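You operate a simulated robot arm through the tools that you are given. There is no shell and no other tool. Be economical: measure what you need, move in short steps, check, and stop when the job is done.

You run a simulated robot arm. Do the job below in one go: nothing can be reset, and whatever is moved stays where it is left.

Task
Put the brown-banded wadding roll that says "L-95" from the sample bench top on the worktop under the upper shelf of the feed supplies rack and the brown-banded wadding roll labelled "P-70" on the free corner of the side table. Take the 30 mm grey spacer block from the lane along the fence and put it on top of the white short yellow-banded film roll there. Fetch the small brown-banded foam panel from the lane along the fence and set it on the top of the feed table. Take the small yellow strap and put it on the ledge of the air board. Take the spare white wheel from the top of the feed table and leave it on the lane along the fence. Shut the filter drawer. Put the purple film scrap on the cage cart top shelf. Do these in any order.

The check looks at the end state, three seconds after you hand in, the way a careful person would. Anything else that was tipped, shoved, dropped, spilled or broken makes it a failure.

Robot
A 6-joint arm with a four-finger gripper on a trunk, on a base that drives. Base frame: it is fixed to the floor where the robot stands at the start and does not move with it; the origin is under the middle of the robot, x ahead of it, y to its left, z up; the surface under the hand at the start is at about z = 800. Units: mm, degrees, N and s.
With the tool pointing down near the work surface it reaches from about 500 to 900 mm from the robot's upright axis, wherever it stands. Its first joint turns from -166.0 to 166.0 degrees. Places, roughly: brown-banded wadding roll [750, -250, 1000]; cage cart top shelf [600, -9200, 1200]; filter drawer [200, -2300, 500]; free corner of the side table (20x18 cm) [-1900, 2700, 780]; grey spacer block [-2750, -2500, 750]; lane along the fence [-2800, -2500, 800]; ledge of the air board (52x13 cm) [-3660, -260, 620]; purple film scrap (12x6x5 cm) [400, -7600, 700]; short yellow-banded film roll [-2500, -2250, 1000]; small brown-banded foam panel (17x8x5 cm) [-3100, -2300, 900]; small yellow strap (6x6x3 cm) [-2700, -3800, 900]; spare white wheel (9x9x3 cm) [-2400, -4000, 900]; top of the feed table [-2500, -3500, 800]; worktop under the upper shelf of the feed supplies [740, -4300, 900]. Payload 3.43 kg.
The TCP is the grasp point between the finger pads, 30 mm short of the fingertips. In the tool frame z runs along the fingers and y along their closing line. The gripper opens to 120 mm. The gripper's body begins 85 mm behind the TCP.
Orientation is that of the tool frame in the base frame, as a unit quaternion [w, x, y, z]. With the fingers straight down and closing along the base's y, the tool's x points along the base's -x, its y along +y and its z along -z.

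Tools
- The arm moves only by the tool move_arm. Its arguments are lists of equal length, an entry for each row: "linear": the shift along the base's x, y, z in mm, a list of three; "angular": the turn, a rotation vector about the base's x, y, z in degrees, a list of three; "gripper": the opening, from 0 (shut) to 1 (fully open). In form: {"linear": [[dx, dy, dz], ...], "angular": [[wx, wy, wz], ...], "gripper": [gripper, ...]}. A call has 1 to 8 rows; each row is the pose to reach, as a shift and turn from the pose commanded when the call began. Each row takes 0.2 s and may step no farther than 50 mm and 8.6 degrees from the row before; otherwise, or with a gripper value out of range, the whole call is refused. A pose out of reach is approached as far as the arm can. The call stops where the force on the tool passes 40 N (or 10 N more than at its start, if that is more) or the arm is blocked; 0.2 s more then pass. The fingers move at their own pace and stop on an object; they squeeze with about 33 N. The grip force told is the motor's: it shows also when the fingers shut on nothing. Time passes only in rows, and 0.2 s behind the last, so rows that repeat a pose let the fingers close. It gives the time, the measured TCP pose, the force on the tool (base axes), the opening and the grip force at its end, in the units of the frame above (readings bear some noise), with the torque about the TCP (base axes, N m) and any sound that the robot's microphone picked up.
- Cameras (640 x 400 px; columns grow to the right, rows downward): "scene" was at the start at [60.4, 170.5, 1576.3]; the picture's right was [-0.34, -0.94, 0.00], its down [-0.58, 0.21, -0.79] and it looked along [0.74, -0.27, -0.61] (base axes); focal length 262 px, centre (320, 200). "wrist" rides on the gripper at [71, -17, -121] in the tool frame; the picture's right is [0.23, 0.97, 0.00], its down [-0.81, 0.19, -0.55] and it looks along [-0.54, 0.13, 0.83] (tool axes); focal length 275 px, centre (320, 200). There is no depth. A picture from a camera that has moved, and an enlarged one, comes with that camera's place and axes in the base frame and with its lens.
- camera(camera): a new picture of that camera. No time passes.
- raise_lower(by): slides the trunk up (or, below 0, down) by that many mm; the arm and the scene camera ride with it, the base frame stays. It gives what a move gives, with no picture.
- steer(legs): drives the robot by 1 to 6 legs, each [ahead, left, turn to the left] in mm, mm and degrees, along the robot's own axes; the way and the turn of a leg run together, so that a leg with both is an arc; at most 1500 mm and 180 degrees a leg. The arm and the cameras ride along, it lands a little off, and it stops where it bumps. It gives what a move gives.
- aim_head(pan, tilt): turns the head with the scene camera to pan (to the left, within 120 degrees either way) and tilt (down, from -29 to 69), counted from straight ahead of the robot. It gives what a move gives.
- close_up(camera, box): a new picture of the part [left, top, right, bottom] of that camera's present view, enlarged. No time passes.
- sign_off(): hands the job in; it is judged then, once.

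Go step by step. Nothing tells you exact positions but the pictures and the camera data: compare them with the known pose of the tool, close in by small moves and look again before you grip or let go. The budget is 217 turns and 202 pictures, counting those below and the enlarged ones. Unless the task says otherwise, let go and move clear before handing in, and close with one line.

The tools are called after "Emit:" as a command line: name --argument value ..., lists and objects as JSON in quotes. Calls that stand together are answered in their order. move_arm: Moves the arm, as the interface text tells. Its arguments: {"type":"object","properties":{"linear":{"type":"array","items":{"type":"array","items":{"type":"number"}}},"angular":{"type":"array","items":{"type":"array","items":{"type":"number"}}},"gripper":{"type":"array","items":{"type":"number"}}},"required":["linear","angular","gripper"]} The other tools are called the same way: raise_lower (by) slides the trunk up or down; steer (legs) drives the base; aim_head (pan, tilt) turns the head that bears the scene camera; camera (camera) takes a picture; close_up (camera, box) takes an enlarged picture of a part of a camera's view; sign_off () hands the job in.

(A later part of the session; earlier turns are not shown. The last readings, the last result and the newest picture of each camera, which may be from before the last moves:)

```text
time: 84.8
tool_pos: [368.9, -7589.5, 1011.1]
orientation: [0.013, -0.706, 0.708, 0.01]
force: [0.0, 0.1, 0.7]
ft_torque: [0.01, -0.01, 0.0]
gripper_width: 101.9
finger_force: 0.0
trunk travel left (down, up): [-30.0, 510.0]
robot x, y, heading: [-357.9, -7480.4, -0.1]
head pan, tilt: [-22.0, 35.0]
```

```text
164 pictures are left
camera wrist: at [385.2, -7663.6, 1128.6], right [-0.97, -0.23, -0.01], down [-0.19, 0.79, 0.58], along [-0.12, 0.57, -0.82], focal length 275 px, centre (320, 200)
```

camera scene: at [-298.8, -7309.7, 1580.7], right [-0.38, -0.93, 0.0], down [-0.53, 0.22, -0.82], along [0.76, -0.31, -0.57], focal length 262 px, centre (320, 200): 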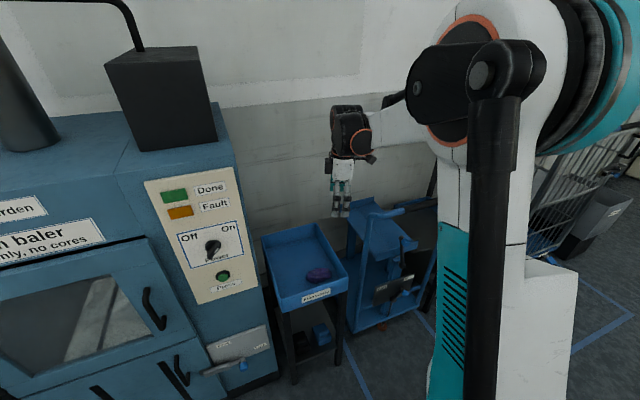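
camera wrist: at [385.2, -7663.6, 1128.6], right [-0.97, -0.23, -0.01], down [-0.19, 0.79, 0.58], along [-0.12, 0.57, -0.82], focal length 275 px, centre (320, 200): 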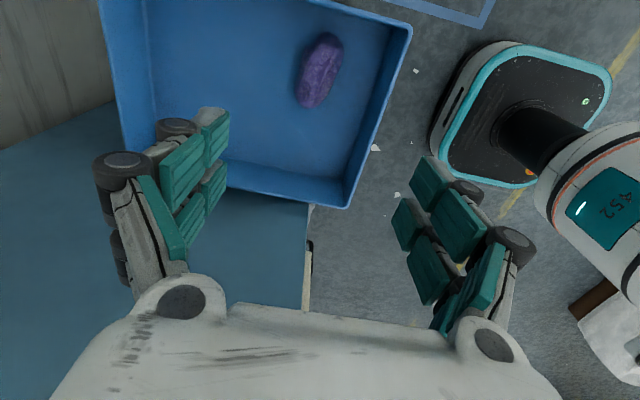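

The scrap's centre is at (375, -7587). I'll descend over it with the gripper partly open.

Emit:
move_arm --linear '[[7, 2, -45], [7, 2, -90], [7, 2, -135], [7, 2, -180], [7, 2, -220]]' --angular '[[0, 0, 0], [0, 0, 0], [0, 0, 0], [0, 0, 0], [0, 0, 0]]' --gripper '[0.78, 0.78, 0.78, 0.78, 0.78]'

Emit:
camera --camera "wrist"

Emit:
camera --camera "scene"

```text
time: 86.0
tool_pos: [376.5, -7586.5, 790.1]
orientation: [0.013, -0.706, 0.708, 0.011]
force: [0.0, 0.6, -0.7]
ft_torque: [-0.01, -0.02, 0.0]
gripper_width: 93.3
finger_force: 0.2
trunk travel left (down, up): [-30.0, 510.0]
robot x, y, heading: [-360.5, -7476.2, 0.1]
head pan, tilt: [-22.0, 35.0]
```

```text
163 pictures are left
camera wrist: at [392.8, -7661.3, 906.7], right [-0.97, -0.23, -0.01], down [-0.19, 0.79, 0.58], along [-0.12, 0.57, -0.82], focal length 275 px, centre (320, 200)
```

wrist: 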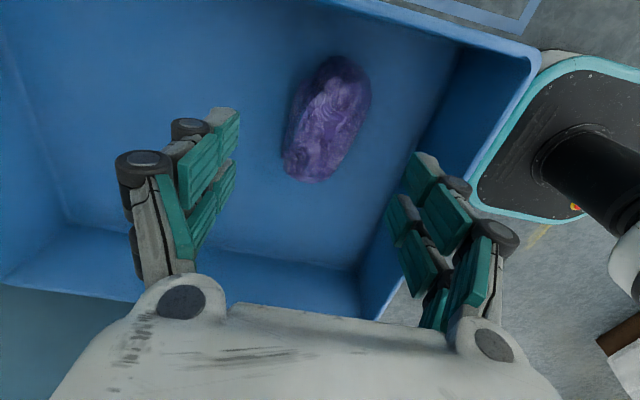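

```text
162 pictures are left
camera scene: at [-299.0, -7309.7, 1460.6], right [-0.38, -0.93, 0.0], down [-0.53, 0.22, -0.82], along [0.76, -0.31, -0.57], focal length 262 px, centre (320, 200)
```

scene: 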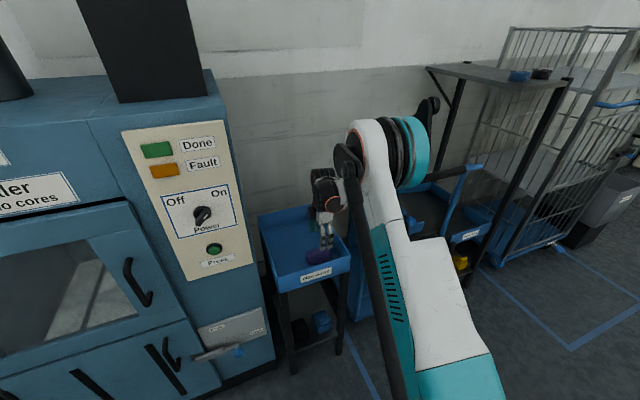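

Aligned; the last 75 mm down will be in small steps, then I close.

Emit:
move_arm --linear '[[0, -5, -25], [0, -5, -45], [0, -5, -55], [0, -5, -64], [0, -5, -72], [0, -5, -72], [0, -5, -72], [0, -5, -72]]' --angular '[[0, 0, 0], [0, 0, 0], [0, 0, 0], [0, 0, 0], [0, 0, 0], [0, 0, 0], [0, 0, 0], [0, 0, 0]]' --gripper '[0.78, 0.78, 0.78, 0.78, 0.78, 0.3, 0.3, 0.3]'

Emit:
camera --camera "wrist"

```text
time: 87.8
tool_pos: [375.7, -7591.4, 719.0]
orientation: [0.012, -0.705, 0.709, 0.01]
force: [-0.2, 0.0, 2.5]
ft_torque: [0.0, -0.01, -0.01]
gripper_width: 52.8
finger_force: 33.2
trunk travel left (down, up): [-30.0, 510.0]
robot x, y, heading: [-362.2, -7476.4, 0.1]
head pan, tilt: [-22.0, 35.0]
```

```text
161 pictures are left
camera wrist: at [390.9, -7666.8, 835.8], right [-0.97, -0.23, -0.01], down [-0.19, 0.79, 0.58], along [-0.12, 0.57, -0.82], focal length 275 px, centre (320, 200)
```

wrist: 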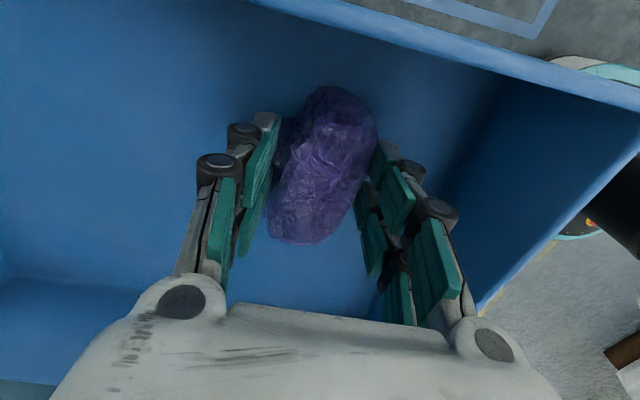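

Gripped, with an opening of about 53 mm. I'll lift it straight out, raise the trunk for the cart shelf at z≈1200, and look at the cage cart.

Emit:
move_arm --linear '[[0, 0, 40], [0, 0, 85], [0, 0, 130], [0, 0, 175], [0, 0, 220], [0, 0, 265], [0, 0, 310], [0, 0, 350]]' --angular '[[0, 0, 0], [0, 0, 0], [0, 0, 0], [0, 0, 0], [0, 0, 0], [0, 0, 0], [0, 0, 0], [0, 0, 0]]' --gripper '[0.3, 0.3, 0.3, 0.3, 0.3, 0.3, 0.3, 0.3]'

Emit:
raise_lower --by 320

Emit:
steer --legs '[[-250, 0, 0]]'

Emit:
aim_head --pan -75 --tilt 25

Emit:
camera --camera "scene"

Emit:
camera --camera "wrist"

```text
time: 89.6
tool_pos: [374.8, -7589.8, 1071.3]
orientation: [0.013, -0.706, 0.708, 0.011]
force: [0.2, -0.2, -0.6]
ft_torque: [0.0, -0.01, 0.03]
gripper_width: 53.2
finger_force: 33.0
trunk travel left (down, up): [-30.0, 510.0]
robot x, y, heading: [-360.8, -7481.7, 0.1]
head pan, tilt: [-22.0, 35.0]
```

```text
time: 92.8
tool_pos: [375.2, -7589.9, 1392.7]
orientation: [0.013, -0.705, 0.709, 0.01]
force: [-0.5, 0.0, -0.2]
ft_torque: [0.02, 0.0, 0.0]
gripper_width: 53.1
finger_force: 33.0
trunk travel left (down, up): [-350.0, 190.0]
robot x, y, heading: [-359.1, -7476.5, -0.1]
head pan, tilt: [-22.0, 35.0]
```

```text
time: 94.6
tool_pos: [129.9, -7589.0, 1393.4]
orientation: [0.014, -0.705, 0.709, 0.01]
force: [-2.1, -0.4, 0.3]
ft_torque: [-0.02, -0.02, -0.01]
gripper_width: 53.0
finger_force: 32.7
trunk travel left (down, up): [-350.0, 190.0]
robot x, y, heading: [-601.1, -7475.5, -0.3]
head pan, tilt: [-22.0, 35.0]
```

```text
time: 95.8
tool_pos: [129.8, -7589.6, 1392.8]
orientation: [0.013, -0.706, 0.708, 0.011]
force: [-0.1, -0.1, -0.2]
ft_torque: [-0.01, 0.01, 0.02]
gripper_width: 53.0
finger_force: 32.9
trunk travel left (down, up): [-350.0, 190.0]
robot x, y, heading: [-599.4, -7475.5, -0.6]
head pan, tilt: [-75.0, 25.0]
```

```text
160 pictures are left
camera scene: at [-599.6, -7365.0, 1796.4], right [-0.97, -0.26, 0.0], down [-0.11, 0.41, -0.91], along [0.23, -0.88, -0.42], focal length 262 px, centre (320, 200)
```

scene: 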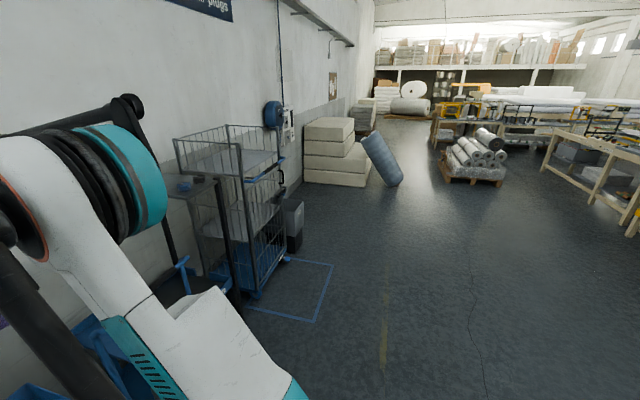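

```text
159 pictures are left
camera wrist: at [147.7, -7664.7, 1509.6], right [-0.97, -0.23, -0.01], down [-0.19, 0.79, 0.58], along [-0.12, 0.57, -0.82], focal length 275 px, centre (320, 200)
```

wrist: 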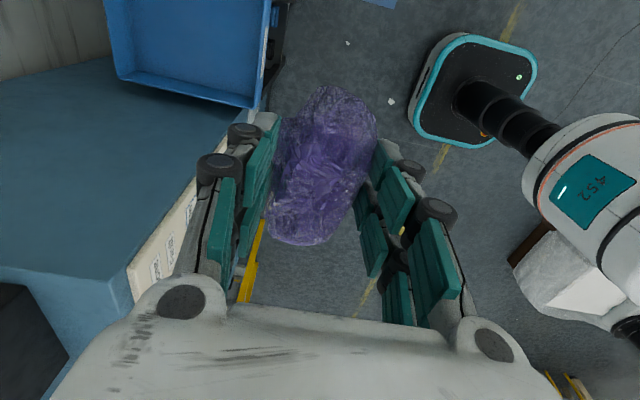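

The cage cart with its railed top shelf is ahead on the left. I'll drive alongside it.

Emit:
steer --legs '[[0, -1500, 0.5], [0, -50, 0]]'

Emit:
aim_head --pan -15 --tilt 30

Emit:
camera --camera "scene"

```text
time: 103.6
tool_pos: [95.3, -9145.4, 1392.2]
orientation: [0.014, -0.693, 0.721, 0.011]
force: [0.2, -0.7, -0.4]
ft_torque: [0.08, 0.01, -0.02]
gripper_width: 52.8
finger_force: 33.1
trunk travel left (down, up): [-350.0, 190.0]
robot x, y, heading: [-637.5, -9006.5, -2.0]
head pan, tilt: [-75.0, 25.0]
```

```text
time: 104.9
tool_pos: [95.9, -9143.1, 1392.5]
orientation: [0.013, -0.693, 0.72, 0.011]
force: [0.5, -0.4, -0.2]
ft_torque: [-0.02, -0.01, 0.03]
gripper_width: 53.0
finger_force: 33.0
trunk travel left (down, up): [-350.0, 190.0]
robot x, y, heading: [-632.1, -9004.9, -2.3]
head pan, tilt: [-15.0, 30.0]
```

```text
158 pictures are left
camera scene: at [-561.6, -8830.7, 1788.5], right [-0.29, -0.96, 0.0], down [-0.48, 0.15, -0.87], along [0.83, -0.25, -0.5], focal length 262 px, centre (320, 200)
```

scene: 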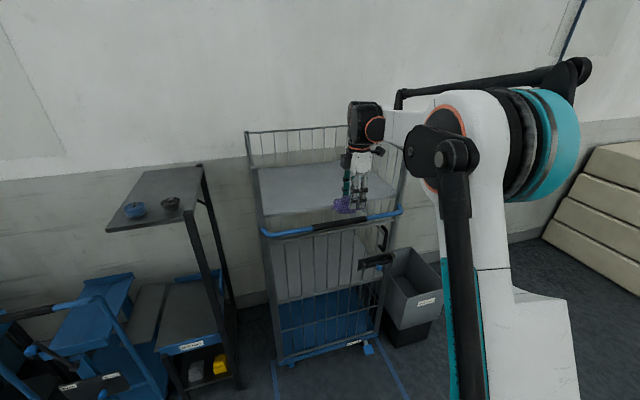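

The cart's top shelf is open at the front, around x 340–900 and y -8870…-9420. I'll straighten and drive forward with the scrap over it.

Emit:
steer --legs '[[430, 0, 2.2]]'

Emit:
camera --camera "scene"

Emit:
camera --camera "wrist"

```text
time: 107.5
tool_pos: [523.0, -9124.6, 1391.4]
orientation: [0.013, -0.706, 0.708, 0.01]
force: [0.4, -0.5, -0.7]
ft_torque: [-0.03, 0.07, 0.02]
gripper_width: 52.8
finger_force: 32.8
trunk travel left (down, up): [-350.0, 190.0]
robot x, y, heading: [-213.7, -9010.3, 0.3]
head pan, tilt: [-15.0, 30.0]
```

```text
157 pictures are left
camera scene: at [-145.7, -8835.8, 1788.4], right [-0.26, -0.97, 0.0], down [-0.48, 0.13, -0.87], along [0.84, -0.22, -0.5], focal length 262 px, centre (320, 200)
```

scene: 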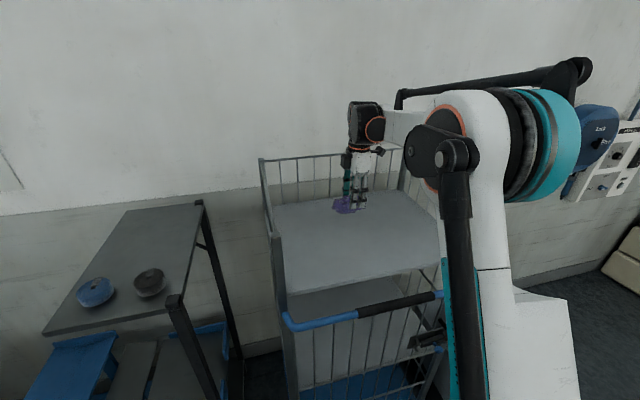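

```text
156 pictures are left
camera wrist: at [538.8, -9199.3, 1509.0], right [-0.97, -0.23, -0.01], down [-0.19, 0.79, 0.58], along [-0.12, 0.57, -0.82], focal length 275 px, centre (320, 200)
```

wrist: 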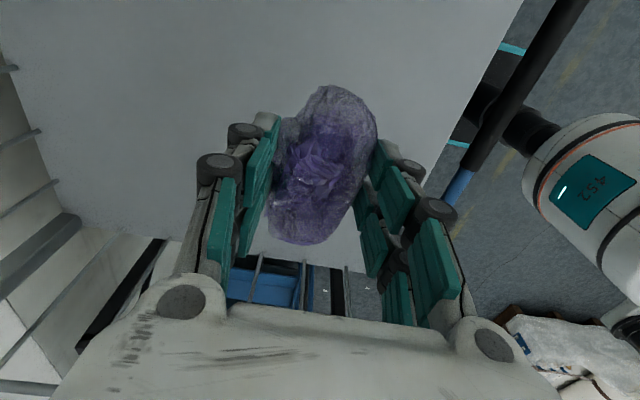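

The scrap is well above the shelf plate. I'll move in a bit and lower it.

Emit:
move_arm --linear '[[15, 0, -30], [30, 0, -60], [40, 0, -90], [40, 0, -105]]' --angular '[[0, 0, 0], [0, 0, 0], [0, 0, 0], [0, 0, 0]]' --gripper '[0.3, 0.3, 0.3, 0.3]'

Emit:
camera --camera "scene"

Emit:
camera --camera "wrist"

```text
time: 108.5
tool_pos: [563.6, -9125.8, 1286.3]
orientation: [0.013, -0.706, 0.708, 0.011]
force: [-0.1, 0.1, -0.5]
ft_torque: [-0.01, 0.01, -0.01]
gripper_width: 52.8
finger_force: 33.1
trunk travel left (down, up): [-350.0, 190.0]
robot x, y, heading: [-212.0, -9010.6, -0.1]
head pan, tilt: [-15.0, 30.0]
```

```text
155 pictures are left
camera scene: at [-147.1, -8835.8, 1788.5], right [-0.26, -0.97, 0.0], down [-0.48, 0.13, -0.87], along [0.84, -0.22, -0.5], focal length 262 px, centre (320, 200)
```

scene: 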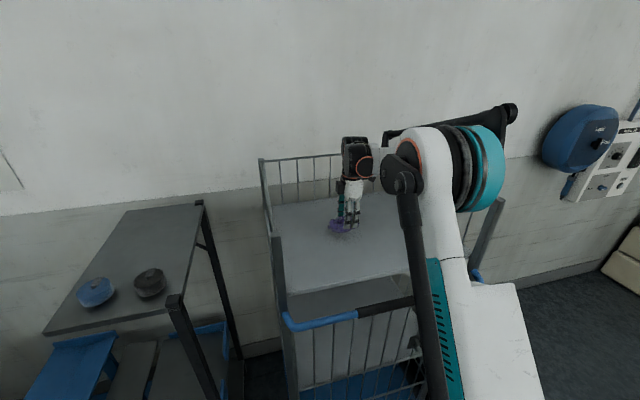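

```text
154 pictures are left
camera wrist: at [580.1, -9200.4, 1404.0], right [-0.97, -0.23, -0.01], down [-0.19, 0.79, 0.58], along [-0.12, 0.57, -0.82], focal length 275 px, centre (320, 200)
```

wrist: 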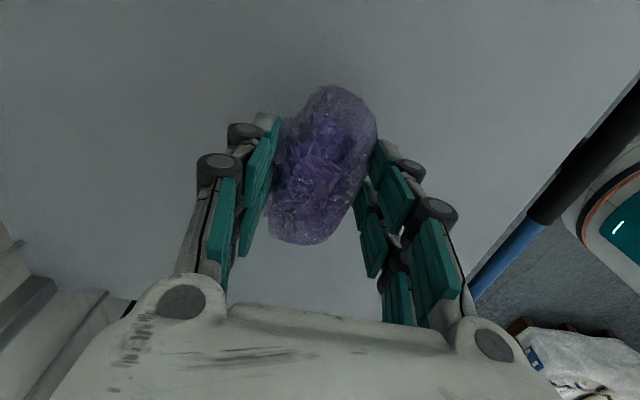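

Emit:
move_arm --linear '[[0, 0, -8], [0, 0, -16], [0, 0, -24], [0, 0, -32], [0, 0, -40], [0, 0, -48], [0, 0, -56], [0, 0, -64]]' --angular '[[0, 0, 0], [0, 0, 0], [0, 0, 0], [0, 0, 0], [0, 0, 0], [0, 0, 0], [0, 0, 0], [0, 0, 0]]' --gripper '[0.3, 0.3, 0.3, 0.3, 0.3, 0.3, 0.3, 0.3]'

```text
time: 110.3
tool_pos: [559.9, -9125.2, 1230.3]
orientation: [0.013, -0.706, 0.708, 0.01]
force: [-3.0, 1.5, 17.7]
ft_torque: [0.05, 0.32, -0.03]
gripper_width: 52.8
finger_force: 32.9
trunk travel left (down, up): [-350.0, 190.0]
robot x, y, heading: [-213.2, -9012.1, -0.4]
head pan, tilt: [-15.0, 30.0]
stopped in row 8: the force on the tool passed its limit at 47 N (the readings are from after the stop); the commanded pose is now the measured one
```

It touched the shelf at a TCP height of 1230. I'll release gently and rise.

Emit:
move_arm --linear '[[0, 0, 2], [0, 0, 2], [0, 0, 2], [0, 0, 30], [0, 0, 75], [0, 0, 120], [-30, 0, 160]]' --angular '[[0, 0, 0], [0, 0, 0], [0, 0, 0], [0, 0, 0], [0, 0, 0], [0, 0, 0], [0, 0, 0]]' --gripper '[0.6, 0.8, 0.8, 0.8, 0.8, 0.8, 0.8]'

Emit:
camera --camera "wrist"

Emit:
camera --camera "scene"

```text
time: 111.9
tool_pos: [527.9, -9123.8, 1389.7]
orientation: [0.014, -0.706, 0.708, 0.01]
force: [-0.1, -0.3, 0.1]
ft_torque: [0.02, -0.06, 0.02]
gripper_width: 96.2
finger_force: 0.1
trunk travel left (down, up): [-350.0, 190.0]
robot x, y, heading: [-215.0, -9013.8, 0.1]
head pan, tilt: [-15.0, 30.0]
```

```text
153 pictures are left
camera wrist: at [544.8, -9199.1, 1506.8], right [-0.97, -0.23, -0.01], down [-0.19, 0.79, 0.58], along [-0.12, 0.57, -0.82], focal length 275 px, centre (320, 200)
```

wrist: 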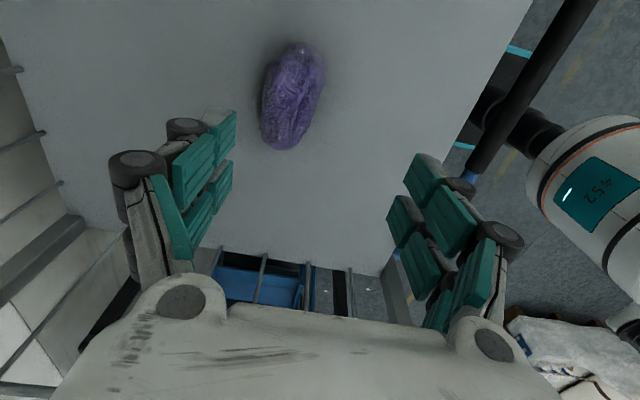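

```text
152 pictures are left
camera scene: at [-150.2, -8835.5, 1788.7], right [-0.26, -0.97, 0.0], down [-0.48, 0.13, -0.87], along [0.84, -0.22, -0.5], focal length 262 px, centre (320, 200)
```

scene: 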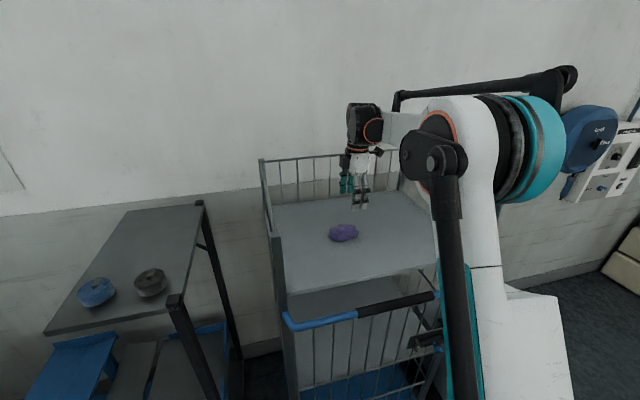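

The scrap is on the shelf. Next is the feed table area at x≈-2500, so I'll back out, drive along the aisle, turn around and look.

Emit:
steer --legs '[[-600, 0, 0], [0, 1500, 0], [0, 1500, 0], [0, 1500, 0], [0, 900, 0]]'

Emit:
aim_head --pan 110 --tilt 20

Emit:
camera --camera "scene"

```text
time: 140.8
tool_pos: [-4.0, -3703.2, 1387.8]
orientation: [0.013, -0.702, 0.712, 0.01]
force: [0.6, 0.2, 0.5]
ft_torque: [-0.05, -0.02, -0.01]
gripper_width: 96.1
finger_force: 0.1
trunk travel left (down, up): [-350.0, 190.0]
robot x, y, heading: [-747.2, -3583.5, -0.8]
head pan, tilt: [-15.0, 30.0]
```

```text
time: 142.8
tool_pos: [-3.0, -3702.7, 1387.9]
orientation: [0.013, -0.702, 0.712, 0.011]
force: [0.2, 0.3, 0.1]
ft_torque: [0.0, 0.0, -0.05]
gripper_width: 96.3
finger_force: 0.0
trunk travel left (down, up): [-350.0, 190.0]
robot x, y, heading: [-748.2, -3584.9, -1.0]
head pan, tilt: [110.0, 20.0]
```

```text
151 pictures are left
camera scene: at [-795.2, -3293.4, 1804.6], right [0.94, 0.33, 0.0], down [0.11, -0.32, -0.94], along [-0.31, 0.89, -0.34], focal length 262 px, centre (320, 200)
```

scene: 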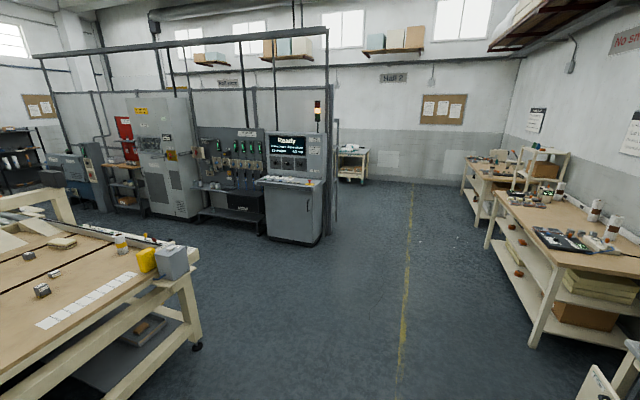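

The feed table's front edge is at about x=-2260. I'll turn round to face it and come closer.

Emit:
steer --legs '[[0, 0, 180], [450, 0, 0]]'

Emit:
aim_head --pan 30 --tilt 25

Emit:
camera --camera "scene"

Emit:
aim_head --pan -40 --tilt 25

Emit:
camera --camera "scene"

```text
time: 153.1
tool_pos: [-1946.7, -3563.5, 1386.6]
orientation: [0.012, 0.68, 0.733, -0.013]
force: [-0.4, 1.1, -0.8]
ft_torque: [-0.01, -0.06, -0.02]
gripper_width: 96.1
finger_force: 0.1
trunk travel left (down, up): [-350.0, 190.0]
robot x, y, heading: [-1194.1, -3618.0, -175.4]
head pan, tilt: [110.0, 20.0]
```

```text
time: 154.6
tool_pos: [-1945.4, -3562.8, 1387.5]
orientation: [0.011, 0.679, 0.734, -0.012]
force: [-0.9, -0.1, 0.0]
ft_torque: [0.0, -0.01, -0.04]
gripper_width: 95.9
finger_force: 0.0
trunk travel left (down, up): [-350.0, 190.0]
robot x, y, heading: [-1196.8, -3613.4, -175.6]
head pan, tilt: [30.0, 25.0]
```

```text
150 pictures are left
camera scene: at [-1235.4, -3866.7, 1796.4], right [-0.57, 0.82, 0.0], down [0.35, 0.24, -0.91], along [-0.75, -0.51, -0.42], focal length 262 px, centre (320, 200)
```

scene: 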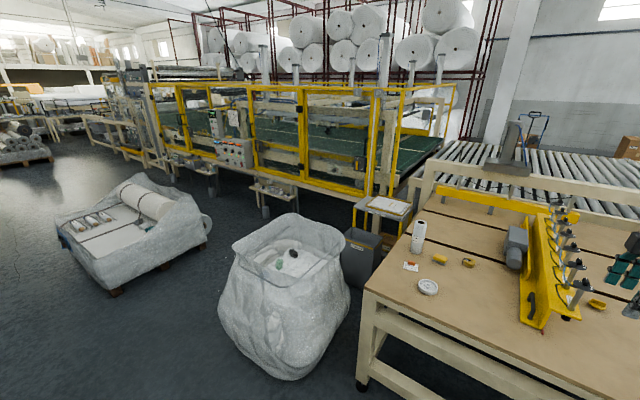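

```text
time: 156.1
tool_pos: [-1946.1, -3563.1, 1387.4]
orientation: [0.011, 0.679, 0.734, -0.013]
force: [-0.2, 0.3, 0.4]
ft_torque: [-0.01, 0.02, -0.01]
gripper_width: 95.8
finger_force: 0.1
trunk travel left (down, up): [-350.0, 190.0]
robot x, y, heading: [-1198.6, -3618.7, -175.4]
head pan, tilt: [-40.0, 25.0]
```

```text
149 pictures are left
camera scene: at [-1234.4, -3761.0, 1796.4], right [0.58, 0.81, 0.0], down [0.34, -0.25, -0.91], along [-0.74, 0.53, -0.42], focal length 262 px, centre (320, 200)
```

scene: 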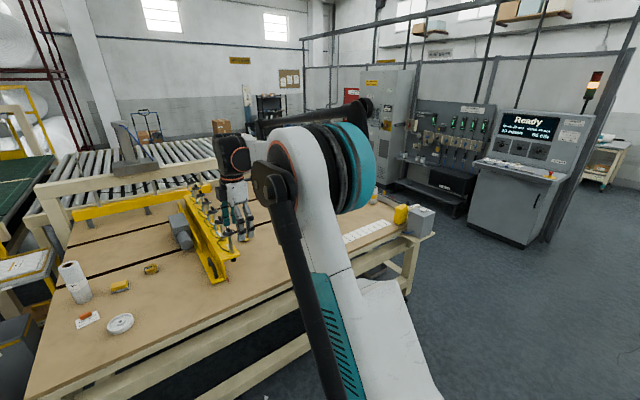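

I can see the white wheel and a few yellow items on the table. I'll zoom in to identify them.

Emit:
aim_head --pan 20 --tilt 30

Emit:
close_up --camera "scene" --box '[280, 160, 460, 272]'

Emit:
close_up --camera "scene" --box '[440, 140, 640, 265]'

```text
time: 157.3
tool_pos: [-1945.9, -3563.3, 1387.0]
orientation: [0.011, 0.68, 0.733, -0.013]
force: [0.1, -1.1, 0.2]
ft_torque: [0.01, -0.01, 0.05]
gripper_width: 96.0
finger_force: 0.2
trunk travel left (down, up): [-350.0, 190.0]
robot x, y, heading: [-1194.0, -3617.2, -175.5]
head pan, tilt: [20.0, 30.0]
```

```text
3.56 times, centred on (370, 216) of scene
camera zoom: at [-1241.7, -3851.9, 1788.5], right [-0.41, 0.91, 0.0], down [0.46, 0.21, -0.87], along [-0.79, -0.36, -0.5], focal length 932 px, centre (142, 143)
```

zoom: 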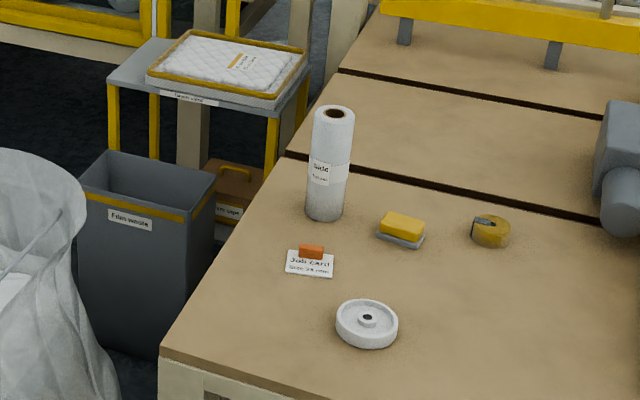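

```text
3.20 times, centred on (540, 202) of scene
camera zoom: at [-1241.7, -3851.9, 1788.5], right [-0.41, 0.91, 0.0], down [0.46, 0.21, -0.87], along [-0.79, -0.36, -0.5], focal length 839 px, centre (-384, 192)
```

zoom: 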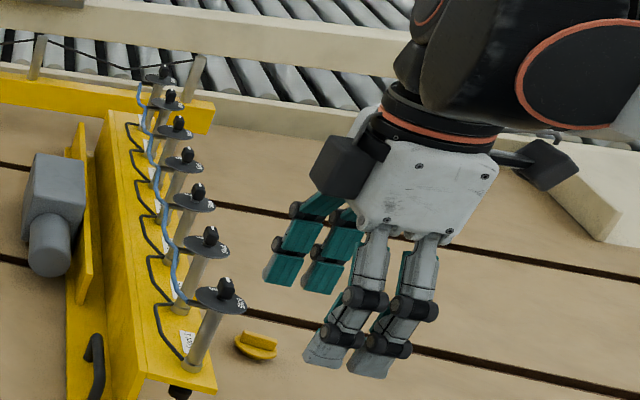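

The strap is the coiled one with a buckle at about (-2733, -3852), and the wheel is at (-2407, -3998). Next I'll view the lane along the fence at y≈-2500.

Emit:
steer --legs '[[0, -1000, -4.5]]'

Emit:
aim_head --pan 10 --tilt 30

Emit:
camera --camera "scene"

Emit:
aim_head --pan -35 --tilt 25

Emit:
camera --camera "scene"

```text
time: 162.5
tool_pos: [-1974.0, -2499.2, 1387.9]
orientation: [0.009, 0.71, 0.704, -0.013]
force: [0.7, 0.5, 0.0]
ft_torque: [0.0, 0.0, 0.0]
gripper_width: 95.9
finger_force: 0.0
trunk travel left (down, up): [-350.0, 190.0]
robot x, y, heading: [-1229.3, -2618.1, 179.6]
head pan, tilt: [20.0, 30.0]
```

```text
time: 163.3
tool_pos: [-1973.4, -2500.4, 1386.8]
orientation: [0.011, 0.71, 0.704, -0.013]
force: [0.2, -0.2, 0.2]
ft_torque: [0.01, -0.03, 0.01]
gripper_width: 96.1
finger_force: 0.1
trunk travel left (down, up): [-350.0, 190.0]
robot x, y, heading: [-1229.1, -2615.6, 179.4]
head pan, tilt: [10.0, 30.0]
```

```text
146 pictures are left
camera scene: at [-1301.0, -2832.2, 1788.5], right [-0.17, 0.99, 0.0], down [0.49, 0.08, -0.87], along [-0.85, -0.15, -0.5], focal length 262 px, centre (320, 200)
```

scene: 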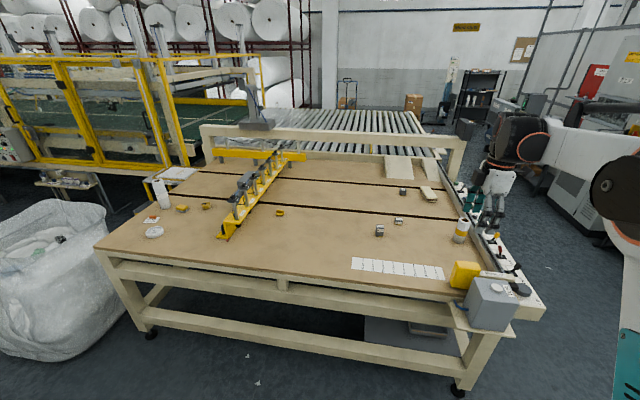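

```text
time: 164.4
tool_pos: [-1973.3, -2500.3, 1387.8]
orientation: [0.011, 0.71, 0.704, -0.013]
force: [-0.8, -0.5, 0.0]
ft_torque: [0.01, 0.0, -0.03]
gripper_width: 96.0
finger_force: 0.1
trunk travel left (down, up): [-350.0, 190.0]
robot x, y, heading: [-1234.9, -2615.4, 179.5]
head pan, tilt: [-35.0, 25.0]
```

```text
145 pictures are left
camera scene: at [-1287.1, -2763.8, 1796.4], right [0.58, 0.82, 0.0], down [0.35, -0.24, -0.91], along [-0.74, 0.52, -0.42], focal length 262 px, centre (320, 200)
```

scene: 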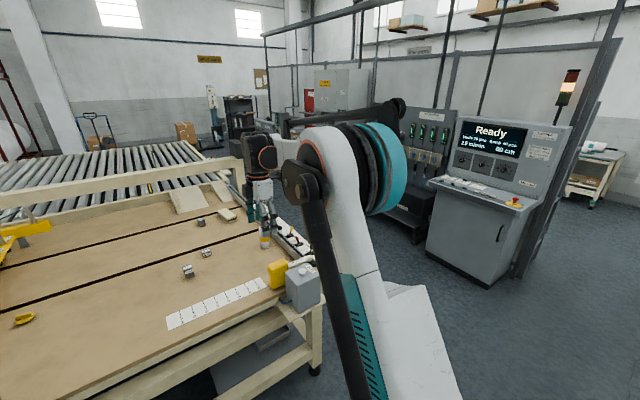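

The lane is the right part of the table next to the fence bar. I'll zoom in there.

Emit:
aim_head --pan 0 --tilt 35

Emit:
close_up --camera "scene" --box '[270, 110, 490, 247]'

Emit:
close_up --camera "scene" --box '[320, 130, 440, 205]'

```text
time: 165.4
tool_pos: [-1972.9, -2499.8, 1386.6]
orientation: [0.01, 0.71, 0.704, -0.013]
force: [-0.2, 0.4, -0.2]
ft_torque: [-0.02, -0.02, -0.02]
gripper_width: 96.3
finger_force: 0.0
trunk travel left (down, up): [-350.0, 190.0]
robot x, y, heading: [-1230.6, -2617.8, 179.7]
head pan, tilt: [0.0, 35.0]
```

```text
2.91 times, centred on (380, 178) of scene
camera zoom: at [-1299.9, -2816.5, 1780.7], right [0.01, 1.0, 0.0], down [0.57, 0.0, -0.82], along [-0.82, 0.01, -0.57], focal length 762 px, centre (146, 262)
```

zoom: 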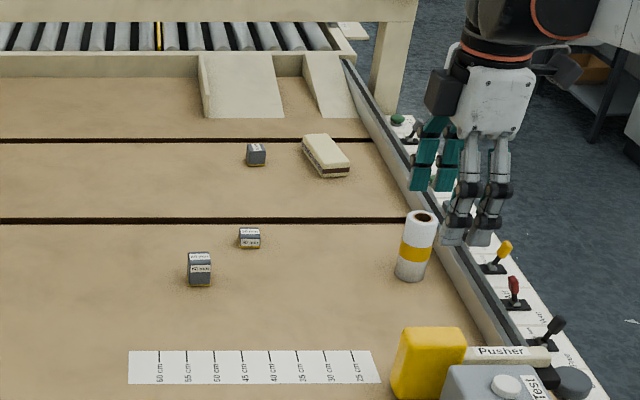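

```text
5.33 times, centred on (380, 168) of scene
camera zoom: at [-1299.9, -2816.5, 1780.7], right [0.01, 1.0, 0.0], down [0.57, 0.0, -0.82], along [-0.82, 0.01, -0.57], focal length 1398 px, centre (0, 373)
```

zoom: 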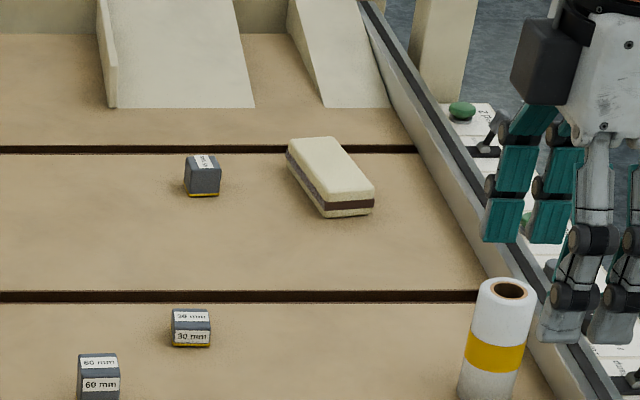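

The 30 mm block is at (-2777, -2560), the film roll at (-2665, -2221) and the foam panel at (-3186, -2300). I'll do the wheel first: drive to y≈-4050, approach, and lower the trunk.

Emit:
steer --legs '[[0, 1420, 0], [420, 0, 0]]'

Emit:
raise_lower --by -200

Emit:
camera --camera "wrist"

Emit:
aim_head --pan 10 --tilt 35

Emit:
camera --camera "scene"

```text
time: 174.6
tool_pos: [-2410.0, -3900.7, 1386.7]
orientation: [0.011, 0.713, 0.701, -0.013]
force: [-1.1, 0.1, 0.3]
ft_torque: [0.04, -0.03, -0.02]
gripper_width: 96.2
finger_force: 0.0
trunk travel left (down, up): [-350.0, 190.0]
robot x, y, heading: [-1664.1, -4027.6, 179.1]
head pan, tilt: [0.0, 35.0]
```

```text
time: 176.8
tool_pos: [-2408.9, -3901.1, 1188.3]
orientation: [0.01, 0.713, 0.701, -0.013]
force: [-0.1, 0.0, -0.1]
ft_torque: [-0.01, 0.02, 0.01]
gripper_width: 95.9
finger_force: 0.1
trunk travel left (down, up): [-150.0, 390.0]
robot x, y, heading: [-1668.8, -4023.5, 179.2]
head pan, tilt: [0.0, 35.0]
```

```text
142 pictures are left
camera wrist: at [-2424.2, -3824.9, 1305.0], right [0.98, 0.21, -0.01], down [0.18, -0.8, 0.58], along [0.11, -0.57, -0.82], focal length 275 px, centre (320, 200)
```

wrist: 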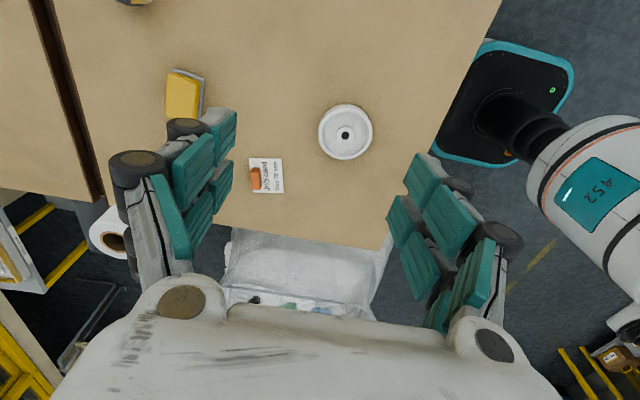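

```text
time: 177.5
tool_pos: [-2408.1, -3901.9, 1187.1]
orientation: [0.01, 0.713, 0.701, -0.013]
force: [0.8, -0.3, -0.4]
ft_torque: [-0.01, 0.02, 0.01]
gripper_width: 96.2
finger_force: 0.1
trunk travel left (down, up): [-150.0, 390.0]
robot x, y, heading: [-1665.1, -4025.2, 179.3]
head pan, tilt: [10.0, 35.0]
```

```text
141 pictures are left
camera scene: at [-1737.0, -4238.5, 1580.7], right [-0.16, 0.99, 0.0], down [0.57, 0.09, -0.82], along [-0.81, -0.13, -0.57], focal length 262 px, centre (320, 200)
```

scene: 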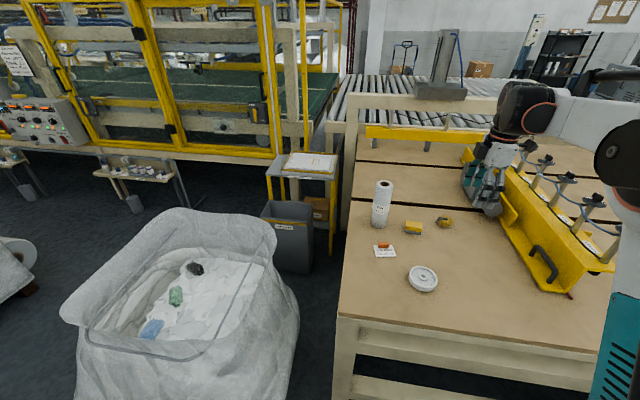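

Three views agree: the wheel is at (-2358, -3989) and the tabletop is nearer z≈830. I'll go above it, come down partway and look.

Emit:
move_arm --linear '[[20, -30, -40], [40, -60, -80], [50, -87, -125], [50, -87, -170], [50, -87, -210]]' --angular '[[0, 0, 0], [0, 0, 0], [0, 0, 0], [0, 0, 0], [0, 0, 0]]' --gripper '[1, 1, 1, 1, 1]'

Emit:
camera --camera "wrist"

Emit:
camera --camera "scene"

```text
refused: row 1 steps farther than a row can; nothing moved
```

```text
140 pictures are left
camera wrist: at [-2424.3, -3824.9, 1304.8], right [0.98, 0.21, -0.01], down [0.18, -0.8, 0.58], along [0.11, -0.57, -0.82], focal length 275 px, centre (320, 200)
```

wrist: 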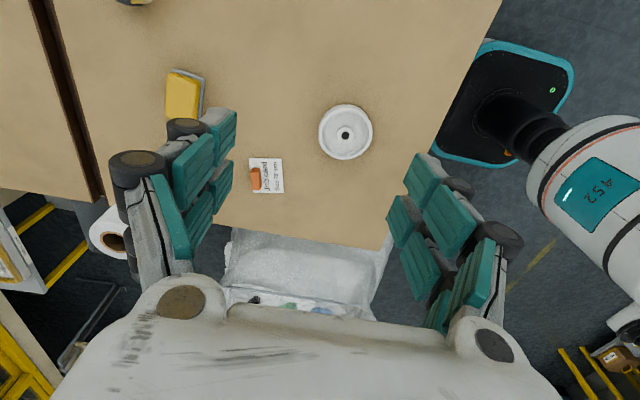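

```text
139 pictures are left
camera scene: at [-1737.0, -4238.5, 1580.7], right [-0.16, 0.99, 0.0], down [0.57, 0.09, -0.82], along [-0.81, -0.13, -0.57], focal length 262 px, centre (320, 200)
```

scene: 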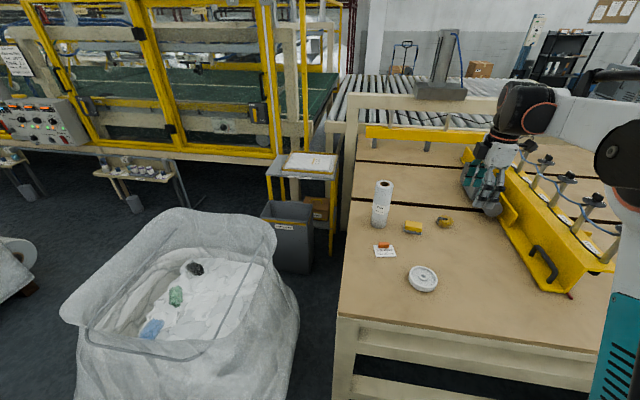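

That step was refused for being too large, so I'll use smaller rows.

Emit:
move_arm --linear '[[15, -25, -25], [30, -50, -55], [45, -75, -85], [50, -87, -125], [50, -87, -170], [50, -87, -210]]' --angular '[[0, 0, 0], [0, 0, 0], [0, 0, 0], [0, 0, 0], [0, 0, 0], [0, 0, 0]]' --gripper '[1, 1, 1, 1, 1, 1]'

Emit:
camera --camera "wrist"

Emit:
camera --camera "scene"

```text
time: 178.9
tool_pos: [-2361.1, -3990.7, 977.7]
orientation: [0.009, 0.713, 0.701, -0.013]
force: [0.2, 0.5, -0.1]
ft_torque: [0.01, 0.04, 0.02]
gripper_width: 119.9
finger_force: 0.0
trunk travel left (down, up): [-150.0, 390.0]
robot x, y, heading: [-1667.0, -4023.2, 179.1]
head pan, tilt: [10.0, 35.0]
```

```text
138 pictures are left
camera wrist: at [-2376.3, -3914.0, 1095.2], right [0.98, 0.21, -0.01], down [0.18, -0.8, 0.58], along [0.11, -0.57, -0.82], focal length 275 px, centre (320, 200)
```

wrist: 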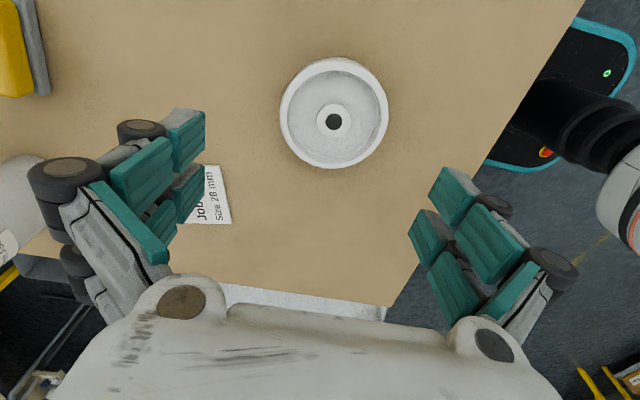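

```text
137 pictures are left
camera scene: at [-1737.3, -4238.6, 1580.6], right [-0.16, 0.99, 0.0], down [0.57, 0.09, -0.82], along [-0.81, -0.13, -0.57], focal length 262 px, centre (320, 200)
```

scene: 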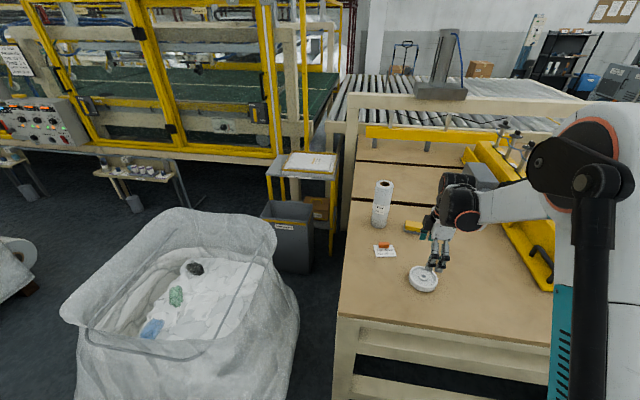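

The wheel is nearly centred, with its top at z≈860. I'll go down and close on it.

Emit:
move_arm --linear '[[8, 3, -40], [8, 3, -80], [8, 3, -100], [8, 3, -110], [8, 3, -110], [8, 3, -110], [8, 3, -110]]' --angular '[[0, 0, 0], [0, 0, 0], [0, 0, 0], [0, 0, 0], [0, 0, 0], [0, 0, 0], [0, 0, 0]]' --gripper '[1, 1, 1, 1, 0.5, 0.5, 0.5]'

Emit:
camera --camera "wrist"

Emit:
close_up --camera "scene" --box '[370, 200, 500, 310]'

```text
time: 180.2
tool_pos: [-2343.6, -3985.5, 873.0]
orientation: [0.012, 0.713, 0.7, -0.011]
force: [8.1, -1.9, 42.8]
ft_torque: [0.71, -1.63, -0.25]
gripper_width: 88.6
finger_force: 32.8
trunk travel left (down, up): [-150.0, 390.0]
robot x, y, heading: [-1661.0, -4025.9, 178.9]
head pan, tilt: [10.0, 35.0]
stopped in row 6: the force on the tool passed its limit at 47 N (the readings are from after the stop); the commanded pose is now the measured one
```

```text
136 pictures are left
camera wrist: at [-2360.1, -3908.7, 990.5], right [0.98, 0.21, -0.01], down [0.18, -0.8, 0.58], along [0.12, -0.57, -0.82], focal length 275 px, centre (320, 200)
```

wrist: 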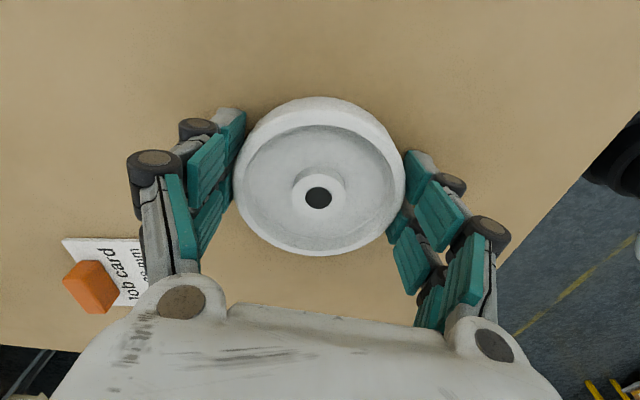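

```text
3.64 times, centred on (435, 255) of scene
camera zoom: at [-1731.7, -4239.1, 1581.3], right [-0.16, 0.99, 0.0], down [0.56, 0.09, -0.82], along [-0.81, -0.13, -0.57], focal length 953 px, centre (-98, 0)
```

zoom: 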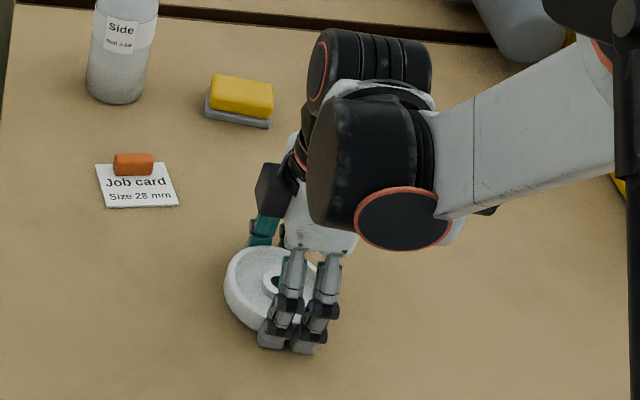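

It's gripped at 88.6 mm, with the fingertips touching the table (about z=842). I'll lift and check.

Emit:
move_arm --linear '[[0, 0, 10], [0, 0, 40], [0, 0, 85], [0, 0, 130], [0, 0, 175], [0, 0, 220], [0, 0, 260]]' --angular '[[0, 0, 0], [0, 0, 0], [0, 0, 0], [0, 0, 0], [0, 0, 0], [0, 0, 0], [0, 0, 0]]' --gripper '[0.5, 0.5, 0.5, 0.5, 0.5, 0.5, 0.5]'

Emit:
camera --camera "wrist"

```text
time: 181.8
tool_pos: [-2348.4, -3985.5, 1129.8]
orientation: [0.012, 0.713, 0.701, -0.012]
force: [0.7, 0.1, -0.7]
ft_torque: [0.01, -0.05, 0.01]
gripper_width: 87.9
finger_force: 32.7
trunk travel left (down, up): [-150.0, 390.0]
robot x, y, heading: [-1663.1, -4025.9, 179.1]
head pan, tilt: [10.0, 35.0]
```

```text
134 pictures are left
camera wrist: at [-2363.8, -3909.0, 1246.7], right [0.98, 0.21, -0.01], down [0.18, -0.8, 0.58], along [0.12, -0.57, -0.82], focal length 275 px, centre (320, 200)
```

wrist: 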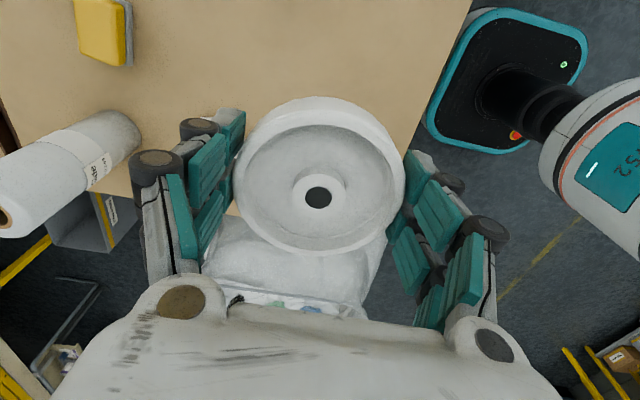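

The wheel is held. I'll back away, drive along to y≈-2480 and come in to the lane.

Emit:
steer --legs '[[-350, 0, 0.9], [0, -1500, 0], [0, -50, 0]]'

Emit:
aim_head --pan 0 --tilt 35

Emit:
camera --camera "scene"

```text
time: 191.9
tool_pos: [-1982.7, -2401.2, 1128.6]
orientation: [0.012, 0.711, 0.703, -0.013]
force: [0.1, 0.4, -0.3]
ft_torque: [-0.03, 0.0, 0.0]
gripper_width: 87.9
finger_force: 33.1
trunk travel left (down, up): [-150.0, 390.0]
robot x, y, heading: [-1296.5, -2436.3, 179.6]
head pan, tilt: [10.0, 35.0]
```

```text
time: 192.6
tool_pos: [-1980.9, -2401.5, 1127.9]
orientation: [0.012, 0.712, 0.702, -0.012]
force: [0.6, 0.0, -1.0]
ft_torque: [0.03, 0.01, -0.02]
gripper_width: 88.2
finger_force: 33.3
trunk travel left (down, up): [-150.0, 390.0]
robot x, y, heading: [-1297.5, -2436.6, 179.3]
head pan, tilt: [0.0, 35.0]
```

```text
133 pictures are left
camera scene: at [-1369.8, -2636.8, 1580.7], right [0.01, 1.0, 0.0], down [0.57, -0.01, -0.82], along [-0.82, 0.01, -0.57], focal length 262 px, centre (320, 200)
```

scene: 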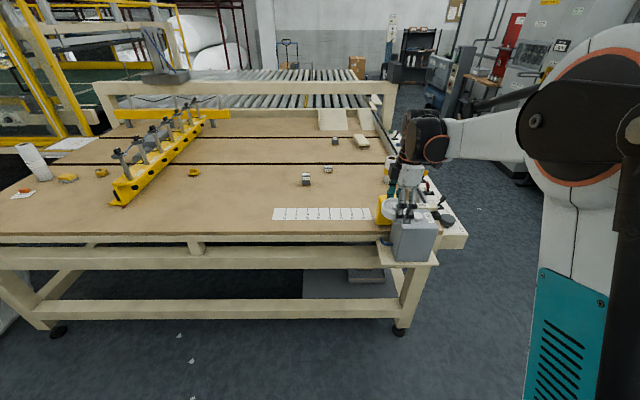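

Positions still agree. I'll drive forward, staying clear of the control box at the front corner.

Emit:
steer --legs '[[490, 110, 0.5]]'

Emit:
move_arm --linear '[[-20, 25, -20], [-40, 50, -50], [-60, 75, -80], [-60, 80, -120]]' --angular '[[0, 0, 0], [0, 0, 0], [0, 0, 0], [0, 0, 0]]' --gripper '[0.5, 0.5, 0.5, 0.5]'

Emit:
camera --camera "scene"

Emit:
camera --camera "wrist"

```text
time: 195.5
tool_pos: [-2473.5, -2509.8, 1128.4]
orientation: [0.011, 0.71, 0.704, -0.013]
force: [0.3, 0.4, -1.5]
ft_torque: [-0.02, 0.01, 0.0]
gripper_width: 87.9
finger_force: 32.8
trunk travel left (down, up): [-150.0, 390.0]
robot x, y, heading: [-1788.6, -2545.4, 179.9]
head pan, tilt: [0.0, 35.0]
```

```text
time: 196.5
tool_pos: [-2532.2, -2428.7, 1007.7]
orientation: [0.011, 0.71, 0.704, -0.012]
force: [-0.3, 0.2, -1.1]
ft_torque: [0.01, 0.02, -0.01]
gripper_width: 88.1
finger_force: 33.0
trunk travel left (down, up): [-150.0, 390.0]
robot x, y, heading: [-1792.2, -2540.9, 179.8]
head pan, tilt: [0.0, 35.0]
```

```text
132 pictures are left
camera scene: at [-1859.7, -2741.7, 1580.6], right [0.01, 1.0, 0.0], down [0.57, 0.0, -0.82], along [-0.82, 0.0, -0.57], focal length 262 px, centre (320, 200)
```

scene: 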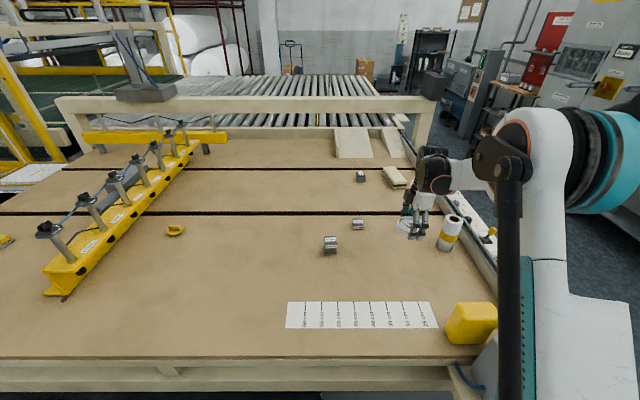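

```text
131 pictures are left
camera wrist: at [-2548.8, -2352.5, 1124.8], right [0.98, 0.22, -0.01], down [0.18, -0.79, 0.58], along [0.12, -0.57, -0.82], focal length 275 px, centre (320, 200)
```

wrist: 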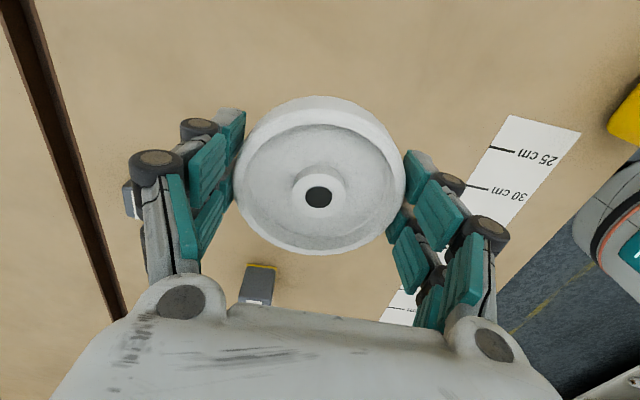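

There's free space below the wheel in the lane. I'll lower it to contact.

Emit:
move_arm --linear '[[0, 0, -40], [0, 0, -80], [0, 0, -110], [0, 0, -118], [0, 0, -124], [0, 0, -129], [0, 0, -134], [0, 0, -139]]' --angular '[[0, 0, 0], [0, 0, 0], [0, 0, 0], [0, 0, 0], [0, 0, 0], [0, 0, 0], [0, 0, 0], [0, 0, 0]]' --gripper '[0.5, 0.5, 0.5, 0.5, 0.5, 0.5, 0.5, 0.5]'

```text
time: 198.4
tool_pos: [-2531.8, -2429.4, 873.5]
orientation: [0.01, 0.71, 0.704, -0.012]
force: [0.3, -0.9, 23.8]
ft_torque: [0.51, -0.77, -0.04]
gripper_width: 88.2
finger_force: 33.1
trunk travel left (down, up): [-150.0, 390.0]
robot x, y, heading: [-1788.5, -2539.4, 179.9]
head pan, tilt: [0.0, 35.0]
stopped in row 8: the force on the tool passed its limit at 42 N (the readings are from after the stop); the commanded pose is now the measured one
```

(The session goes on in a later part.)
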